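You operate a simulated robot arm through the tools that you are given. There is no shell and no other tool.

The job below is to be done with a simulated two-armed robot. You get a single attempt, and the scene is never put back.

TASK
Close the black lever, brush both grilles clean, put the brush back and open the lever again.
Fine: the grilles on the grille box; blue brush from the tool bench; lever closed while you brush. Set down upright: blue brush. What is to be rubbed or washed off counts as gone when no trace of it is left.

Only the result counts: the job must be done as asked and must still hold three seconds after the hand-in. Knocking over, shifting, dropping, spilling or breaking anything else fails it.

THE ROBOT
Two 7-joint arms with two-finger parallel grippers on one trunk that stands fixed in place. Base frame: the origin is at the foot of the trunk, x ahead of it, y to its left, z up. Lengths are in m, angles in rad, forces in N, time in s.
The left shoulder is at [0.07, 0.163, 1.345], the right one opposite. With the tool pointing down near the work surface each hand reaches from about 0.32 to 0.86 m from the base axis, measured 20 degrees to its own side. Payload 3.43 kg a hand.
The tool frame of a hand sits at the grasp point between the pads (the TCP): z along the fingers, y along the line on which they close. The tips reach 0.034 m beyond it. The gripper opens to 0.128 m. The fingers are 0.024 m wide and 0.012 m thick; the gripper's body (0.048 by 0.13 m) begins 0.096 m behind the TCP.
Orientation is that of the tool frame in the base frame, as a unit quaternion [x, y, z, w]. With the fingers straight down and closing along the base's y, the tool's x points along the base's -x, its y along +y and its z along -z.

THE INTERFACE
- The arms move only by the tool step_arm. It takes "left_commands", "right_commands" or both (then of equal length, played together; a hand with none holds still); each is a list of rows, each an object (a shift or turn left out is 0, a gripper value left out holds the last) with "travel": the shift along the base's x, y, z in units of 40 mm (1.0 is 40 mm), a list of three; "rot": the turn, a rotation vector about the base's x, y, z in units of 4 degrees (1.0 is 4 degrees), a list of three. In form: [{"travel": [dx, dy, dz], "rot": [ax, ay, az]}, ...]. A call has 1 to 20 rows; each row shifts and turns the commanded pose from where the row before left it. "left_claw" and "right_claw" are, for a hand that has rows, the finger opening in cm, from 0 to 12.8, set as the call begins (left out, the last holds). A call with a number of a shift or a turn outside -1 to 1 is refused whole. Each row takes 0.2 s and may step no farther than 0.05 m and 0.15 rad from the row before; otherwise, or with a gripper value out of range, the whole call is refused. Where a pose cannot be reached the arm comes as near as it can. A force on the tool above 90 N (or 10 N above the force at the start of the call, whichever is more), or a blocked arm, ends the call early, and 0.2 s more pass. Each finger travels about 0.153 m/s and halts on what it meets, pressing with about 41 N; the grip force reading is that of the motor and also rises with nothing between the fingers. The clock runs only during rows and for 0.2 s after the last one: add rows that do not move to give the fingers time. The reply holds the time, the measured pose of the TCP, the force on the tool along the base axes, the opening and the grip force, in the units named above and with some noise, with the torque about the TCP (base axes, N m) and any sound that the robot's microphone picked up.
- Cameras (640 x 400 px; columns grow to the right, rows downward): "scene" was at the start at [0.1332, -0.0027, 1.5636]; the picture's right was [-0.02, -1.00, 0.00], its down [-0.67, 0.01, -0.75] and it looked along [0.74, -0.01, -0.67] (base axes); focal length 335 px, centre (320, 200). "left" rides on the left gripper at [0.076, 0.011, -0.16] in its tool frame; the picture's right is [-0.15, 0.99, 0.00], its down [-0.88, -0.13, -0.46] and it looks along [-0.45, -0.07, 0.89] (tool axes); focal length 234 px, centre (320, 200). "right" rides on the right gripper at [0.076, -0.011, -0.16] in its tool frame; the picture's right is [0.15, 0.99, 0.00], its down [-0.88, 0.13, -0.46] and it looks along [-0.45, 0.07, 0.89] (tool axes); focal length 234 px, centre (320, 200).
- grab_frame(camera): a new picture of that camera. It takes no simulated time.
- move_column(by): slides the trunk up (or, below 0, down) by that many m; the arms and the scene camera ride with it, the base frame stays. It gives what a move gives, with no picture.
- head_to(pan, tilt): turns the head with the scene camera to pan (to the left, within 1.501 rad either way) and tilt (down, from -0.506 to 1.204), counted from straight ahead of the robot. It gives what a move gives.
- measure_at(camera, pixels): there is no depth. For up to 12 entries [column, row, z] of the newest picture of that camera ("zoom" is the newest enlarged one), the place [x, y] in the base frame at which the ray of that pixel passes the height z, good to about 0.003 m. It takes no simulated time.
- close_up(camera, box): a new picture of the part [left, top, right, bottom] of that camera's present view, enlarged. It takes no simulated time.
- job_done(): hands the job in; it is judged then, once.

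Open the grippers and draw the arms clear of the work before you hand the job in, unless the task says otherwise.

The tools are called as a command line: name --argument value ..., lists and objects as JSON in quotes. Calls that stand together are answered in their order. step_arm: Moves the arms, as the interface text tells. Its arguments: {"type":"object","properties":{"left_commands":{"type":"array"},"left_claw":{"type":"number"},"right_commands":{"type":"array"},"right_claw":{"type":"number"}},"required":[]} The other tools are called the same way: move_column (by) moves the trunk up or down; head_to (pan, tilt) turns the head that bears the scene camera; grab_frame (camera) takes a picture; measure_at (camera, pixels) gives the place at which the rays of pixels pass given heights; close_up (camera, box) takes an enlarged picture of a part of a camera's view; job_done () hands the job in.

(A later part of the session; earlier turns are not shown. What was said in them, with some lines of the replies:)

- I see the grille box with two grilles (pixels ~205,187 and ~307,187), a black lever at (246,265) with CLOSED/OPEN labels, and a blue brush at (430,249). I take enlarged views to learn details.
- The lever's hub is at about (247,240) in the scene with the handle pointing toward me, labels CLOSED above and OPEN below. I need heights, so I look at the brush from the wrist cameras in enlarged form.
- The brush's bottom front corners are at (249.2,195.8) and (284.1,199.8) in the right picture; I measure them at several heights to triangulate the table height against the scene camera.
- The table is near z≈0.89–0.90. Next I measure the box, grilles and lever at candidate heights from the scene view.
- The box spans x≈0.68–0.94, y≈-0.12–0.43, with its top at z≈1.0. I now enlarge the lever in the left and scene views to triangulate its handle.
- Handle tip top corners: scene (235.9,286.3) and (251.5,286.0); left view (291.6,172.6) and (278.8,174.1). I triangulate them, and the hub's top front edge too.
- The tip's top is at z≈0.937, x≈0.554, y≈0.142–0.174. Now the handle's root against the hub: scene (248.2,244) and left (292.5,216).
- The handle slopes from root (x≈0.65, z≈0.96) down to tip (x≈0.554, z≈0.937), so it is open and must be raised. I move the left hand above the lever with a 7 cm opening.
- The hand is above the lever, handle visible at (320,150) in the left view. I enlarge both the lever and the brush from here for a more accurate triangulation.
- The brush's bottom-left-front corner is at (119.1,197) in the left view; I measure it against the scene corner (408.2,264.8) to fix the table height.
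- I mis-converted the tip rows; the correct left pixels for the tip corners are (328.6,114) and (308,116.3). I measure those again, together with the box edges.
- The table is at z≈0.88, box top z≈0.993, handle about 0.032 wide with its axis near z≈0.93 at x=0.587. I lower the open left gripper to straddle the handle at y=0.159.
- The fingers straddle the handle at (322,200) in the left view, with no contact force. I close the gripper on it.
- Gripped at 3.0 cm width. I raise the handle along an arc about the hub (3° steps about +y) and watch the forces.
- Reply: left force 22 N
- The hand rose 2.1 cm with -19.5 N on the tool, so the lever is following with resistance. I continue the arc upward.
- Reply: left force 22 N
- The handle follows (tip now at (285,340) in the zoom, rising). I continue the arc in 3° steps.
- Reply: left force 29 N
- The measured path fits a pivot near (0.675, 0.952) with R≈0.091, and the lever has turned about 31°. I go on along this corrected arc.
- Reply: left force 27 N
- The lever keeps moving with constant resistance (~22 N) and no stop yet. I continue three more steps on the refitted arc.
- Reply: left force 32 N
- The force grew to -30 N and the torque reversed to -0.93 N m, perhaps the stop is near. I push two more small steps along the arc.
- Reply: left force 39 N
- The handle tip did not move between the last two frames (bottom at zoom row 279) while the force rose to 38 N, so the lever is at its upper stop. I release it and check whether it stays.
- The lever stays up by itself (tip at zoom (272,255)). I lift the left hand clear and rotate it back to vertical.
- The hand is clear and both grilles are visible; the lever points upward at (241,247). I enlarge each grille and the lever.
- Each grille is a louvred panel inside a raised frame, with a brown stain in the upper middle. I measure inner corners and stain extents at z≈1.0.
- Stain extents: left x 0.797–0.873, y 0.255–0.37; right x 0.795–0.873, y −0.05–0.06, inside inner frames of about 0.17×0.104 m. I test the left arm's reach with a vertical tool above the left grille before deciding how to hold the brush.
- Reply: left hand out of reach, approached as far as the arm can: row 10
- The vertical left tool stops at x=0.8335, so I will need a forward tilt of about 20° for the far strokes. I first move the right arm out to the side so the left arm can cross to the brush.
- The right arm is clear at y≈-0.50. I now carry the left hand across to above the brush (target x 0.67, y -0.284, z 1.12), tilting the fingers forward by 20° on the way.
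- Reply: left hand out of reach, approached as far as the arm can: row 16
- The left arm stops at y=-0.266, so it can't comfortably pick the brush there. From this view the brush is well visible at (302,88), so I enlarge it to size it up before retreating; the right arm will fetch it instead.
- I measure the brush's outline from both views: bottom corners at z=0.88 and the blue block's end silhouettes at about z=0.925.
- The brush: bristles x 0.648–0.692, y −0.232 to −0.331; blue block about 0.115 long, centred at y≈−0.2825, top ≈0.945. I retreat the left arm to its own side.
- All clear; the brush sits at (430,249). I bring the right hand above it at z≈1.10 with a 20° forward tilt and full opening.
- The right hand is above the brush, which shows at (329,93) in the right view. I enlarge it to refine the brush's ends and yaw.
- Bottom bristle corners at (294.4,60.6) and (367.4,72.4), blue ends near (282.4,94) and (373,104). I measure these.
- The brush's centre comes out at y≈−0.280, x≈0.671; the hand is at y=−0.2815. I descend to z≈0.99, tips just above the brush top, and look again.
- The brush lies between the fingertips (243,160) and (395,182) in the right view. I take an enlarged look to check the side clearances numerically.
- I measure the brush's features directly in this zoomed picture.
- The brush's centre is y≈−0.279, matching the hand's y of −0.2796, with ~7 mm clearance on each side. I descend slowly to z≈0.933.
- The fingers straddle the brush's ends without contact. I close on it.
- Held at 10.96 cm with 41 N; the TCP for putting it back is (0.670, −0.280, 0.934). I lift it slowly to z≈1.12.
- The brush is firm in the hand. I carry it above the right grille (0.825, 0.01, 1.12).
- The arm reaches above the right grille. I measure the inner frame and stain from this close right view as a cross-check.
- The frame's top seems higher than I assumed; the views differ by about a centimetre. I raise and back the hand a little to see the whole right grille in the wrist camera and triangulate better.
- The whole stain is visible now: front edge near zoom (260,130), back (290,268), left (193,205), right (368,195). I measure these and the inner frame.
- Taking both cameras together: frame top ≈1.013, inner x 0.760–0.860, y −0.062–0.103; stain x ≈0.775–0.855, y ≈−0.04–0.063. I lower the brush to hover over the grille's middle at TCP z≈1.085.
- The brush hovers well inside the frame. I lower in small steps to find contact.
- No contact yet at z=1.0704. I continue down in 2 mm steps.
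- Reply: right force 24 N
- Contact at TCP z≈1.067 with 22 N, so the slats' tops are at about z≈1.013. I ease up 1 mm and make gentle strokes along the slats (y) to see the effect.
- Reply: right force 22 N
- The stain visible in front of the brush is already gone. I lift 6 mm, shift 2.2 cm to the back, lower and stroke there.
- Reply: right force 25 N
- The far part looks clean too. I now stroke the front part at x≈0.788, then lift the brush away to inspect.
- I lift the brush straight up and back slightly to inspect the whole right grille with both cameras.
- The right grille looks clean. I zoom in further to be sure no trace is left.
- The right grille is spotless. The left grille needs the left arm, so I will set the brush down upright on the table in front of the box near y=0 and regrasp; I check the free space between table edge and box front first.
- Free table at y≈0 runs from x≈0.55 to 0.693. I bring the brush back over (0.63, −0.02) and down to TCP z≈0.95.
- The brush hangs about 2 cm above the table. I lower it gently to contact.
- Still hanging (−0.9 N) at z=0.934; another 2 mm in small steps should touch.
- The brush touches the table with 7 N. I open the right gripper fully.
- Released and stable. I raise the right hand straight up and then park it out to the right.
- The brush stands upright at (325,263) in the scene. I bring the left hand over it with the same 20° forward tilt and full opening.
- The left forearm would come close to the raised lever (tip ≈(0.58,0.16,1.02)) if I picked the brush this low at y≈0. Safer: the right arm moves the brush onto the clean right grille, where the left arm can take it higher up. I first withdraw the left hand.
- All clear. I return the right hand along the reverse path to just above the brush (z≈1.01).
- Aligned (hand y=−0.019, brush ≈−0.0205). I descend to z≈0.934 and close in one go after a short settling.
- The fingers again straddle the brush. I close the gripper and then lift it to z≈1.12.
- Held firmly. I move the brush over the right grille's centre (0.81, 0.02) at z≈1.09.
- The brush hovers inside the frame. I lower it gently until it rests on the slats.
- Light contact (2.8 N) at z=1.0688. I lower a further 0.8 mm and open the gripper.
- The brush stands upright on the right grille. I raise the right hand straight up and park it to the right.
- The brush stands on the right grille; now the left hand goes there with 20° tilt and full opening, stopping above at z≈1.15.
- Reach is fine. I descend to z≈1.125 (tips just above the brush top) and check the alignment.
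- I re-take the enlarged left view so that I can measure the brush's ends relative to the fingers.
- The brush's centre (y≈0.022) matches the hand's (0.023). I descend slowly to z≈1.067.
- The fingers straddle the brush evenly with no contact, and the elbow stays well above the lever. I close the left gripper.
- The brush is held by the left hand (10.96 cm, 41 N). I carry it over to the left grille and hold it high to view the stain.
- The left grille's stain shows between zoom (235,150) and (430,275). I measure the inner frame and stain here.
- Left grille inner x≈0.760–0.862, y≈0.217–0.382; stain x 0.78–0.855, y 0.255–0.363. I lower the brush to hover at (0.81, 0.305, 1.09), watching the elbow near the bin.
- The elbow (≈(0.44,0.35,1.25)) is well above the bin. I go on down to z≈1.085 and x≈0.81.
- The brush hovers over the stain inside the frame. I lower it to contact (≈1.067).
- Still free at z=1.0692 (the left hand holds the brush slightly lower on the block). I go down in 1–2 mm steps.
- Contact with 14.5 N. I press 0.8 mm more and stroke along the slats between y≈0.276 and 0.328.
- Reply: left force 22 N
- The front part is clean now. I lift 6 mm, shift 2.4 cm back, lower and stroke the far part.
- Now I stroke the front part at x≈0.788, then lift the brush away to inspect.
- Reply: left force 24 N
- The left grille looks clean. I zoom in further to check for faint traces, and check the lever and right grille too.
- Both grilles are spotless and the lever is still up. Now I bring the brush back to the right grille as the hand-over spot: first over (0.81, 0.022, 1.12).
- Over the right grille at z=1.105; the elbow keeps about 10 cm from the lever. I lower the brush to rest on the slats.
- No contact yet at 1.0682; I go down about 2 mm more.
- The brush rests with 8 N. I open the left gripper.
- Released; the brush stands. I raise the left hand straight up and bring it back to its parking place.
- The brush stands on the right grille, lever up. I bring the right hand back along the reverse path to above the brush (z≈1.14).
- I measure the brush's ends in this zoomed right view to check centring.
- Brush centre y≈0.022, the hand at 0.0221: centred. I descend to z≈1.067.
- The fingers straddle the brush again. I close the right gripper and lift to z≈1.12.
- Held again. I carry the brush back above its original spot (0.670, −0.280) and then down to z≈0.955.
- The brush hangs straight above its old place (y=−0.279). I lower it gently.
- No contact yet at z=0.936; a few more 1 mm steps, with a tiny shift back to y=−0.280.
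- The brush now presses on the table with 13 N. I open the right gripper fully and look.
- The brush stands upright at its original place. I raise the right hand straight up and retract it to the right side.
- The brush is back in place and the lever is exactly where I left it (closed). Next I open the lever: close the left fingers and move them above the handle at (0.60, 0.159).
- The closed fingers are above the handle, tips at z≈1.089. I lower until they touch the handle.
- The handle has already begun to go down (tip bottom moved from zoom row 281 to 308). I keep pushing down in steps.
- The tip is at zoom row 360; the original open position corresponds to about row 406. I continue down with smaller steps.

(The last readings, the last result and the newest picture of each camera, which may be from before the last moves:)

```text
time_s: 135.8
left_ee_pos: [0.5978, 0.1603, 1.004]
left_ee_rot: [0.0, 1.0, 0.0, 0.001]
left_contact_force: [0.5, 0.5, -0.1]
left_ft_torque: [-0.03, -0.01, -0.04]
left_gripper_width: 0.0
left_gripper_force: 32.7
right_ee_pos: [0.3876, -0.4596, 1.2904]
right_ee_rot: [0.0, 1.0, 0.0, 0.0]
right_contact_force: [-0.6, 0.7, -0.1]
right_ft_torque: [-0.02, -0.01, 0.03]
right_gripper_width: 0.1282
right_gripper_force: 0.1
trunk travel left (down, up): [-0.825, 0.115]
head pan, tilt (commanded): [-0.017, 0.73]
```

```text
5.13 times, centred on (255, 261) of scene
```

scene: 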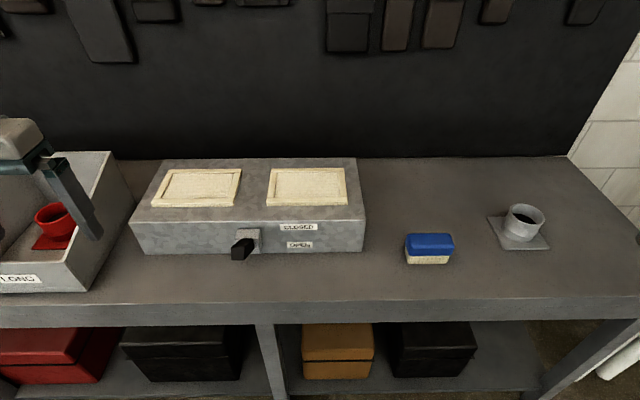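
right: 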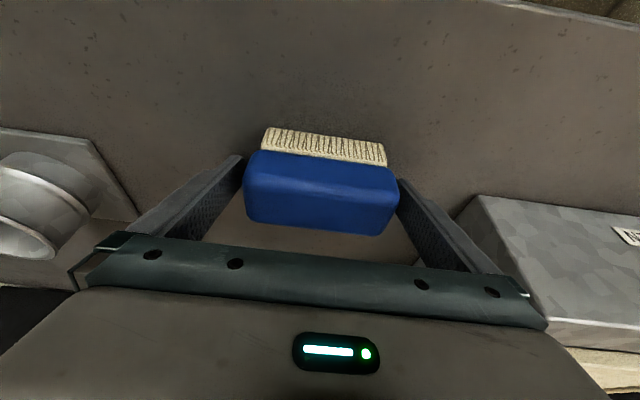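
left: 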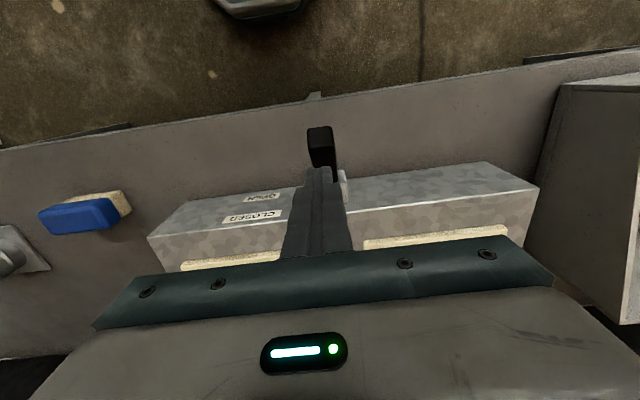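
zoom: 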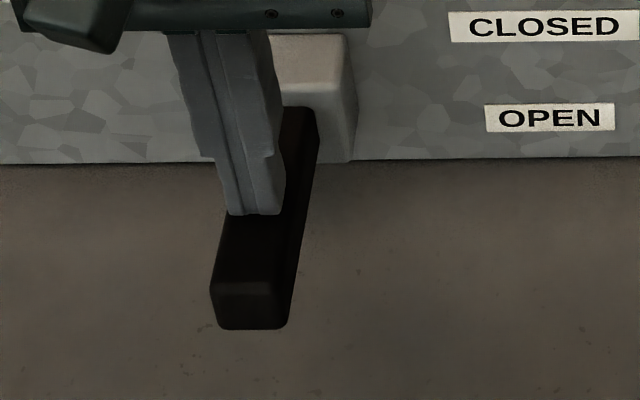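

Tip bottom is at zoom row 328 vs. 357 originally, so about 1.4 cm of push remains. I continue with small steps and watch the force.

step_arm --left_commands '[{"travel": [0, 0, -0.15]}, {"travel": [0, 0, -0.15]}, {"travel": [0, 0, 0]}]'

step_arm --left_commands '[{"travel": [0, 0, -0.05]}, {"travel": [0, 0, -0.03]}, {"travel": [0, 0, 0]}]'

close_up --camera "scene" --box '[200, 222, 310, 300]'

```text
time_s: 136.6
left_ee_pos: [0.5979, 0.1608, 0.991]
left_ee_rot: [0.0, 1.0, 0.0, 0.001]
left_contact_force: [-0.2, -0.6, 0.7]
left_ft_torque: [0.01, -0.03, 0.0]
left_gripper_width: 0.0
left_gripper_force: 33.2
right_ee_pos: [0.386, -0.4602, 1.2908]
right_ee_rot: [0.0, 1.0, 0.0, -0.001]
right_contact_force: [-0.6, 0.5, 0.2]
right_ft_torque: [-0.01, 0.02, 0.0]
right_gripper_width: 0.128
right_gripper_force: 0.1
trunk travel left (down, up): [-0.825, 0.115]
head pan, tilt (commanded): [-0.017, 0.73]
```

```text
time_s: 137.4
left_ee_pos: [0.5976, 0.1608, 0.9882]
left_ee_rot: [-0.001, 1.0, 0.0, 0.001]
left_contact_force: [-1.0, 0.4, 0.3]
left_ft_torque: [-0.02, 0.0, 0.03]
left_gripper_width: 0.0001
left_gripper_force: 33.3
right_ee_pos: [0.3871, -0.4581, 1.2899]
right_ee_rot: [0.001, 1.0, 0.0, 0.0]
right_contact_force: [-0.4, 0.6, 0.7]
right_ft_torque: [0.02, 0.0, 0.03]
right_gripper_width: 0.1278
right_gripper_force: 0.0
trunk travel left (down, up): [-0.825, 0.115]
head pan, tilt (commanded): [-0.017, 0.73]
```

```text
5.13 times, centred on (255, 261) of scene
```

zoom: 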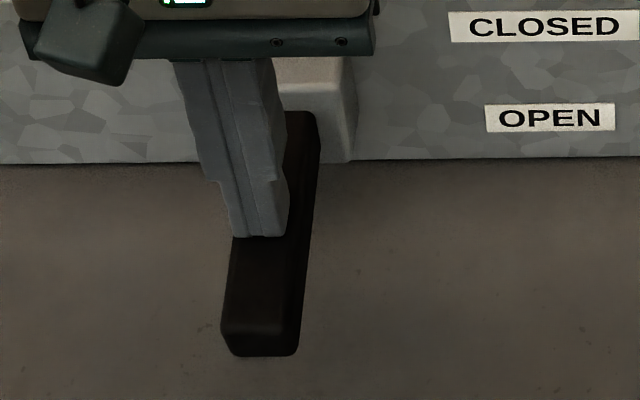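

The tip is at row 356, as at the start (357). I press slightly further to confirm the lower stop.

step_arm --left_commands '[{"travel": [0, 0, -0.04]}, {"travel": [0, 0, -0.03]}, {"travel": [0, 0, 0]}]'

close_up --camera "scene" --box '[200, 222, 310, 300]'

```text
time_s: 138.2
left_ee_pos: [0.596, 0.1608, 0.9866]
left_ee_rot: [0.0, 1.0, 0.0, 0.001]
left_contact_force: [2.1, 0.7, 7.7]
left_ft_torque: [0.04, -0.15, -0.04]
left_gripper_width: 0.0002
left_gripper_force: 33.1
right_ee_pos: [0.3855, -0.4593, 1.2901]
right_ee_rot: [0.0, 1.0, 0.0, 0.0]
right_contact_force: [-0.4, -1.5, -0.6]
right_ft_torque: [-0.02, -0.01, 0.03]
right_gripper_width: 0.128
right_gripper_force: 0.1
trunk travel left (down, up): [-0.825, 0.115]
head pan, tilt (commanded): [-0.017, 0.73]
```

```text
5.13 times, centred on (255, 261) of scene
```

zoom: 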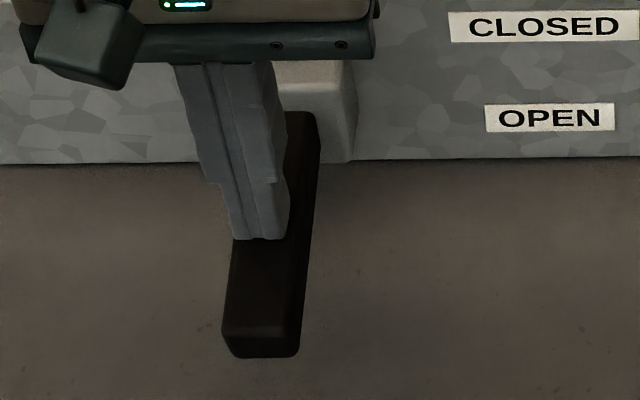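

Force now stays at 7.7 N with the tip at row 357, exactly the original open position. I press 2 mm more to be sure it is at the stop.

step_arm --left_commands '[{"travel": [0, 0, -0.03]}, {"travel": [0, 0, -0.02]}, {"travel": [0, 0, 0]}]'

close_up --camera "scene" --box '[200, 222, 310, 300]'

```text
time_s: 139.0
left_ee_pos: [0.5983, 0.1607, 0.9862]
left_ee_rot: [-0.001, 1.0, 0.0, 0.003]
left_contact_force: [4.5, 5.0, 27.7]
left_ft_torque: [0.16, -0.5, 0.03]
left_gripper_width: 0.0
left_gripper_force: 33.1
right_ee_pos: [0.3854, -0.4603, 1.291]
right_ee_rot: [0.0, 1.0, 0.0, 0.001]
right_contact_force: [-0.4, -0.6, -0.9]
right_ft_torque: [-0.01, -0.01, 0.04]
right_gripper_width: 0.1281
right_gripper_force: 0.0
trunk travel left (down, up): [-0.825, 0.115]
head pan, tilt (commanded): [-0.017, 0.73]
```

```text
5.13 times, centred on (255, 261) of scene
```

zoom: 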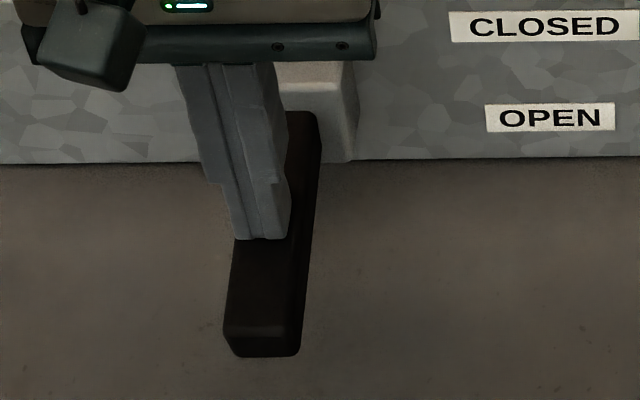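

The lever is firmly at its open stop (27.7 N, no motion). I lift the left hand off and draw it back to its parking place, opening the gripper when clear.

step_arm --left_commands '[{"travel": [0, 0, 0.3]}, {"travel": [0, 0, 0.8]}, {"travel": [0, 0, 0.9]}, {"travel": [0, 0, 0.9]}, {"travel": [-0.3, 0.3, 0.8]}, {"travel": [-0.5, 0.5, 0.7]}, {"travel": [-0.5, 0.6, 0.6]}, {"travel": [-0.5, 0.6, 0.6]}, {"travel": [-0.5, 0.6, 0.5]}, {"travel": [-0.6, 0.6, 0.3]}, {"travel": [-0.6, 0.6, 0]}, {"travel": [0, 0, 0]}]'

step_arm --left_commands '[{"travel": [0, 0, 0]}, {"travel": [0, 0, 0]}, {"travel": [0, 0, 0]}, {"travel": [0, 0, 0]}]' --left_claw 12.8

grab_frame --camera "scene"

close_up --camera "scene" --box '[120, 140, 380, 302]'

close_up --camera "scene" --box '[200, 222, 310, 300]'

close_up --camera "scene" --box '[380, 190, 560, 302]'

```text
time_s: 141.6
left_ee_pos: [0.4569, 0.3134, 1.2419]
left_ee_rot: [0.0, 1.0, 0.0, -0.001]
left_contact_force: [0.4, -1.2, -0.6]
left_ft_torque: [0.01, 0.02, -0.03]
left_gripper_width: 0.0
left_gripper_force: 33.4
right_ee_pos: [0.3879, -0.4591, 1.2901]
right_ee_rot: [0.0, 1.0, -0.001, 0.0]
right_contact_force: [-0.1, 0.5, -0.4]
right_ft_torque: [0.02, 0.04, 0.01]
right_gripper_width: 0.1281
right_gripper_force: 0.1
trunk travel left (down, up): [-0.825, 0.115]
head pan, tilt (commanded): [-0.017, 0.73]
```

```text
time_s: 142.6
left_ee_pos: [0.4561, 0.3133, 1.241]
left_ee_rot: [0.0, 1.0, 0.0, 0.0]
left_contact_force: [-0.2, 0.1, -0.3]
left_ft_torque: [0.01, -0.03, 0.03]
left_gripper_width: 0.1281
left_gripper_force: 0.1
right_ee_pos: [0.3868, -0.4589, 1.2899]
right_ee_rot: [0.0, 1.0, 0.0, 0.0]
right_contact_force: [0.5, 0.0, -0.2]
right_ft_torque: [-0.01, -0.04, 0.0]
right_gripper_width: 0.1279
right_gripper_force: 0.0
trunk travel left (down, up): [-0.825, 0.115]
head pan, tilt (commanded): [-0.017, 0.73]
```

```text
taken
```

scene: 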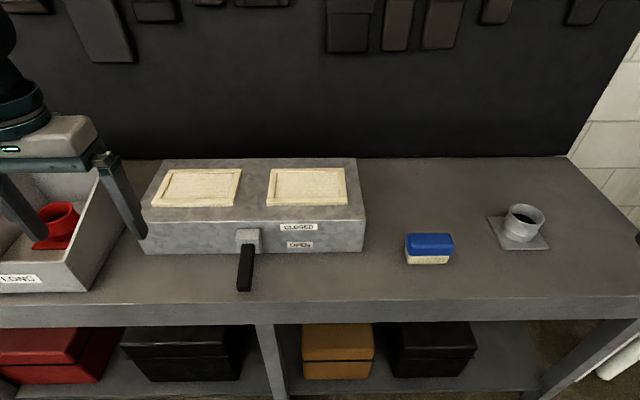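

```text
2.46 times, centred on (250, 221) of scene
```

zoom: 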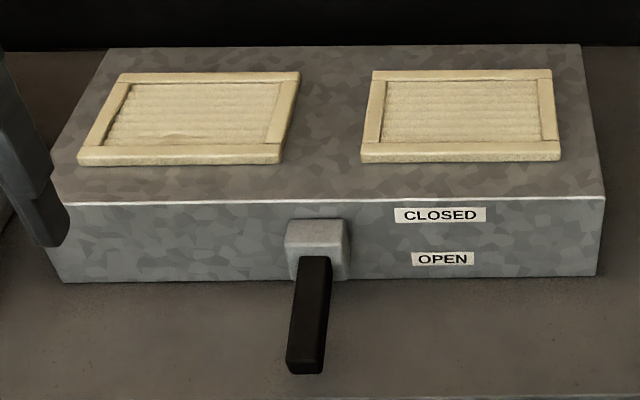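

```text
5.13 times, centred on (255, 261) of scene
```

zoom: 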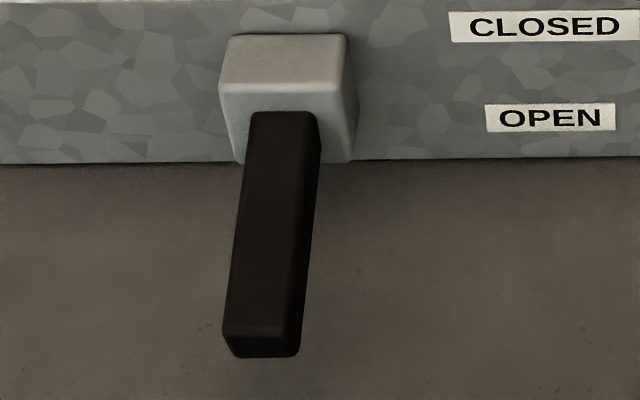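

```text
3.56 times, centred on (470, 246) of scene
```

zoom: 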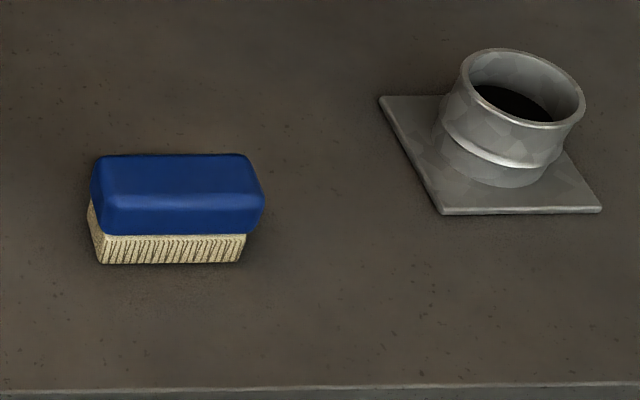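

Lever open, brush back, grilles clean. I take one last enlarged look at both grilles for traces before handing in.

close_up --camera "scene" --box '[145, 160, 245, 222]'

close_up --camera "scene" --box '[260, 160, 355, 220]'

grab_frame --camera "left"

grab_frame --camera "right"

```text
6.40 times, centred on (195, 191) of scene
```

zoom: 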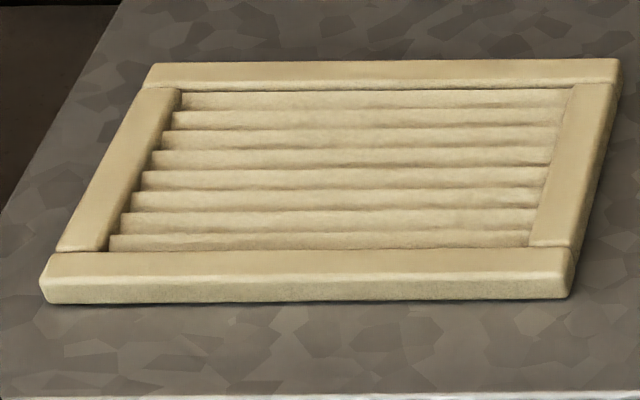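

```text
6.67 times, centred on (308, 190) of scene
```

zoom: 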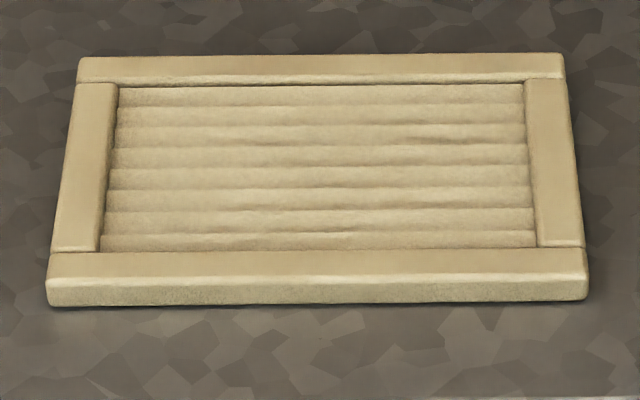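

```text
taken
```

left: 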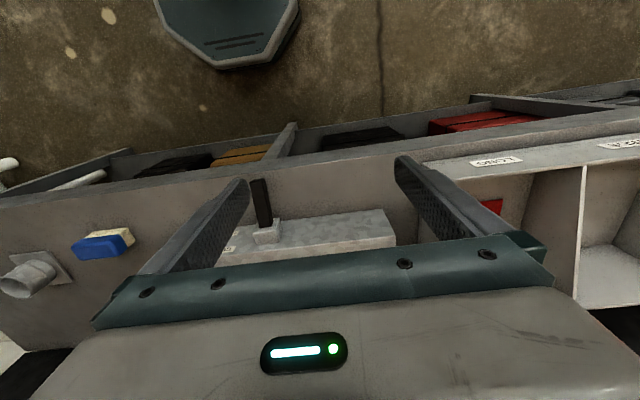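

```text
taken
```

right: 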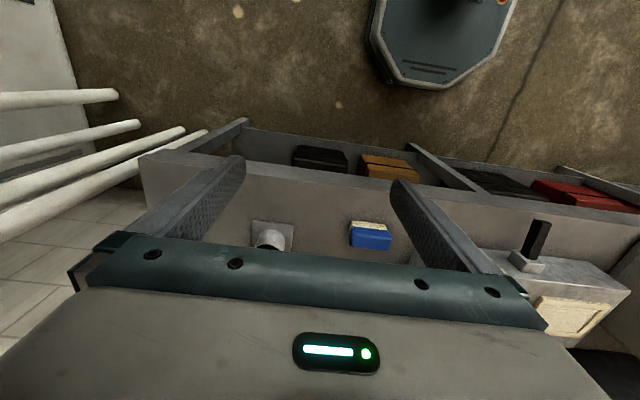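

Both grilles show no trace, the lever is open at its stop, the brush stands upright at its original place, and both hands are open and clear. I hand the job in.

job_done

```text
The job is handed in.
```

The job is done and handed in; I haven't seen the judge's verdict.

- **Lever:** I raised it to its upper stop, and it stayed there by itself all through the brushing. At the end I pushed it back down to its open stop, which matches where it started.
- **Grilles:** Both stains are gone. Close-up views of each grille show no trace left.
- **Brush:** It stands upright on the tool bench, within about 2 mm of where it was.
- **Everything else:** I saw nothing else knocked or shifted. Both grippers are open and clear of the work.

Neither arm could reach both the brush and the left grille. I set the brush down upright on the right grille, after cleaning it, to pass it from one hand to the other. It also stood briefly on the bench in front of the box.
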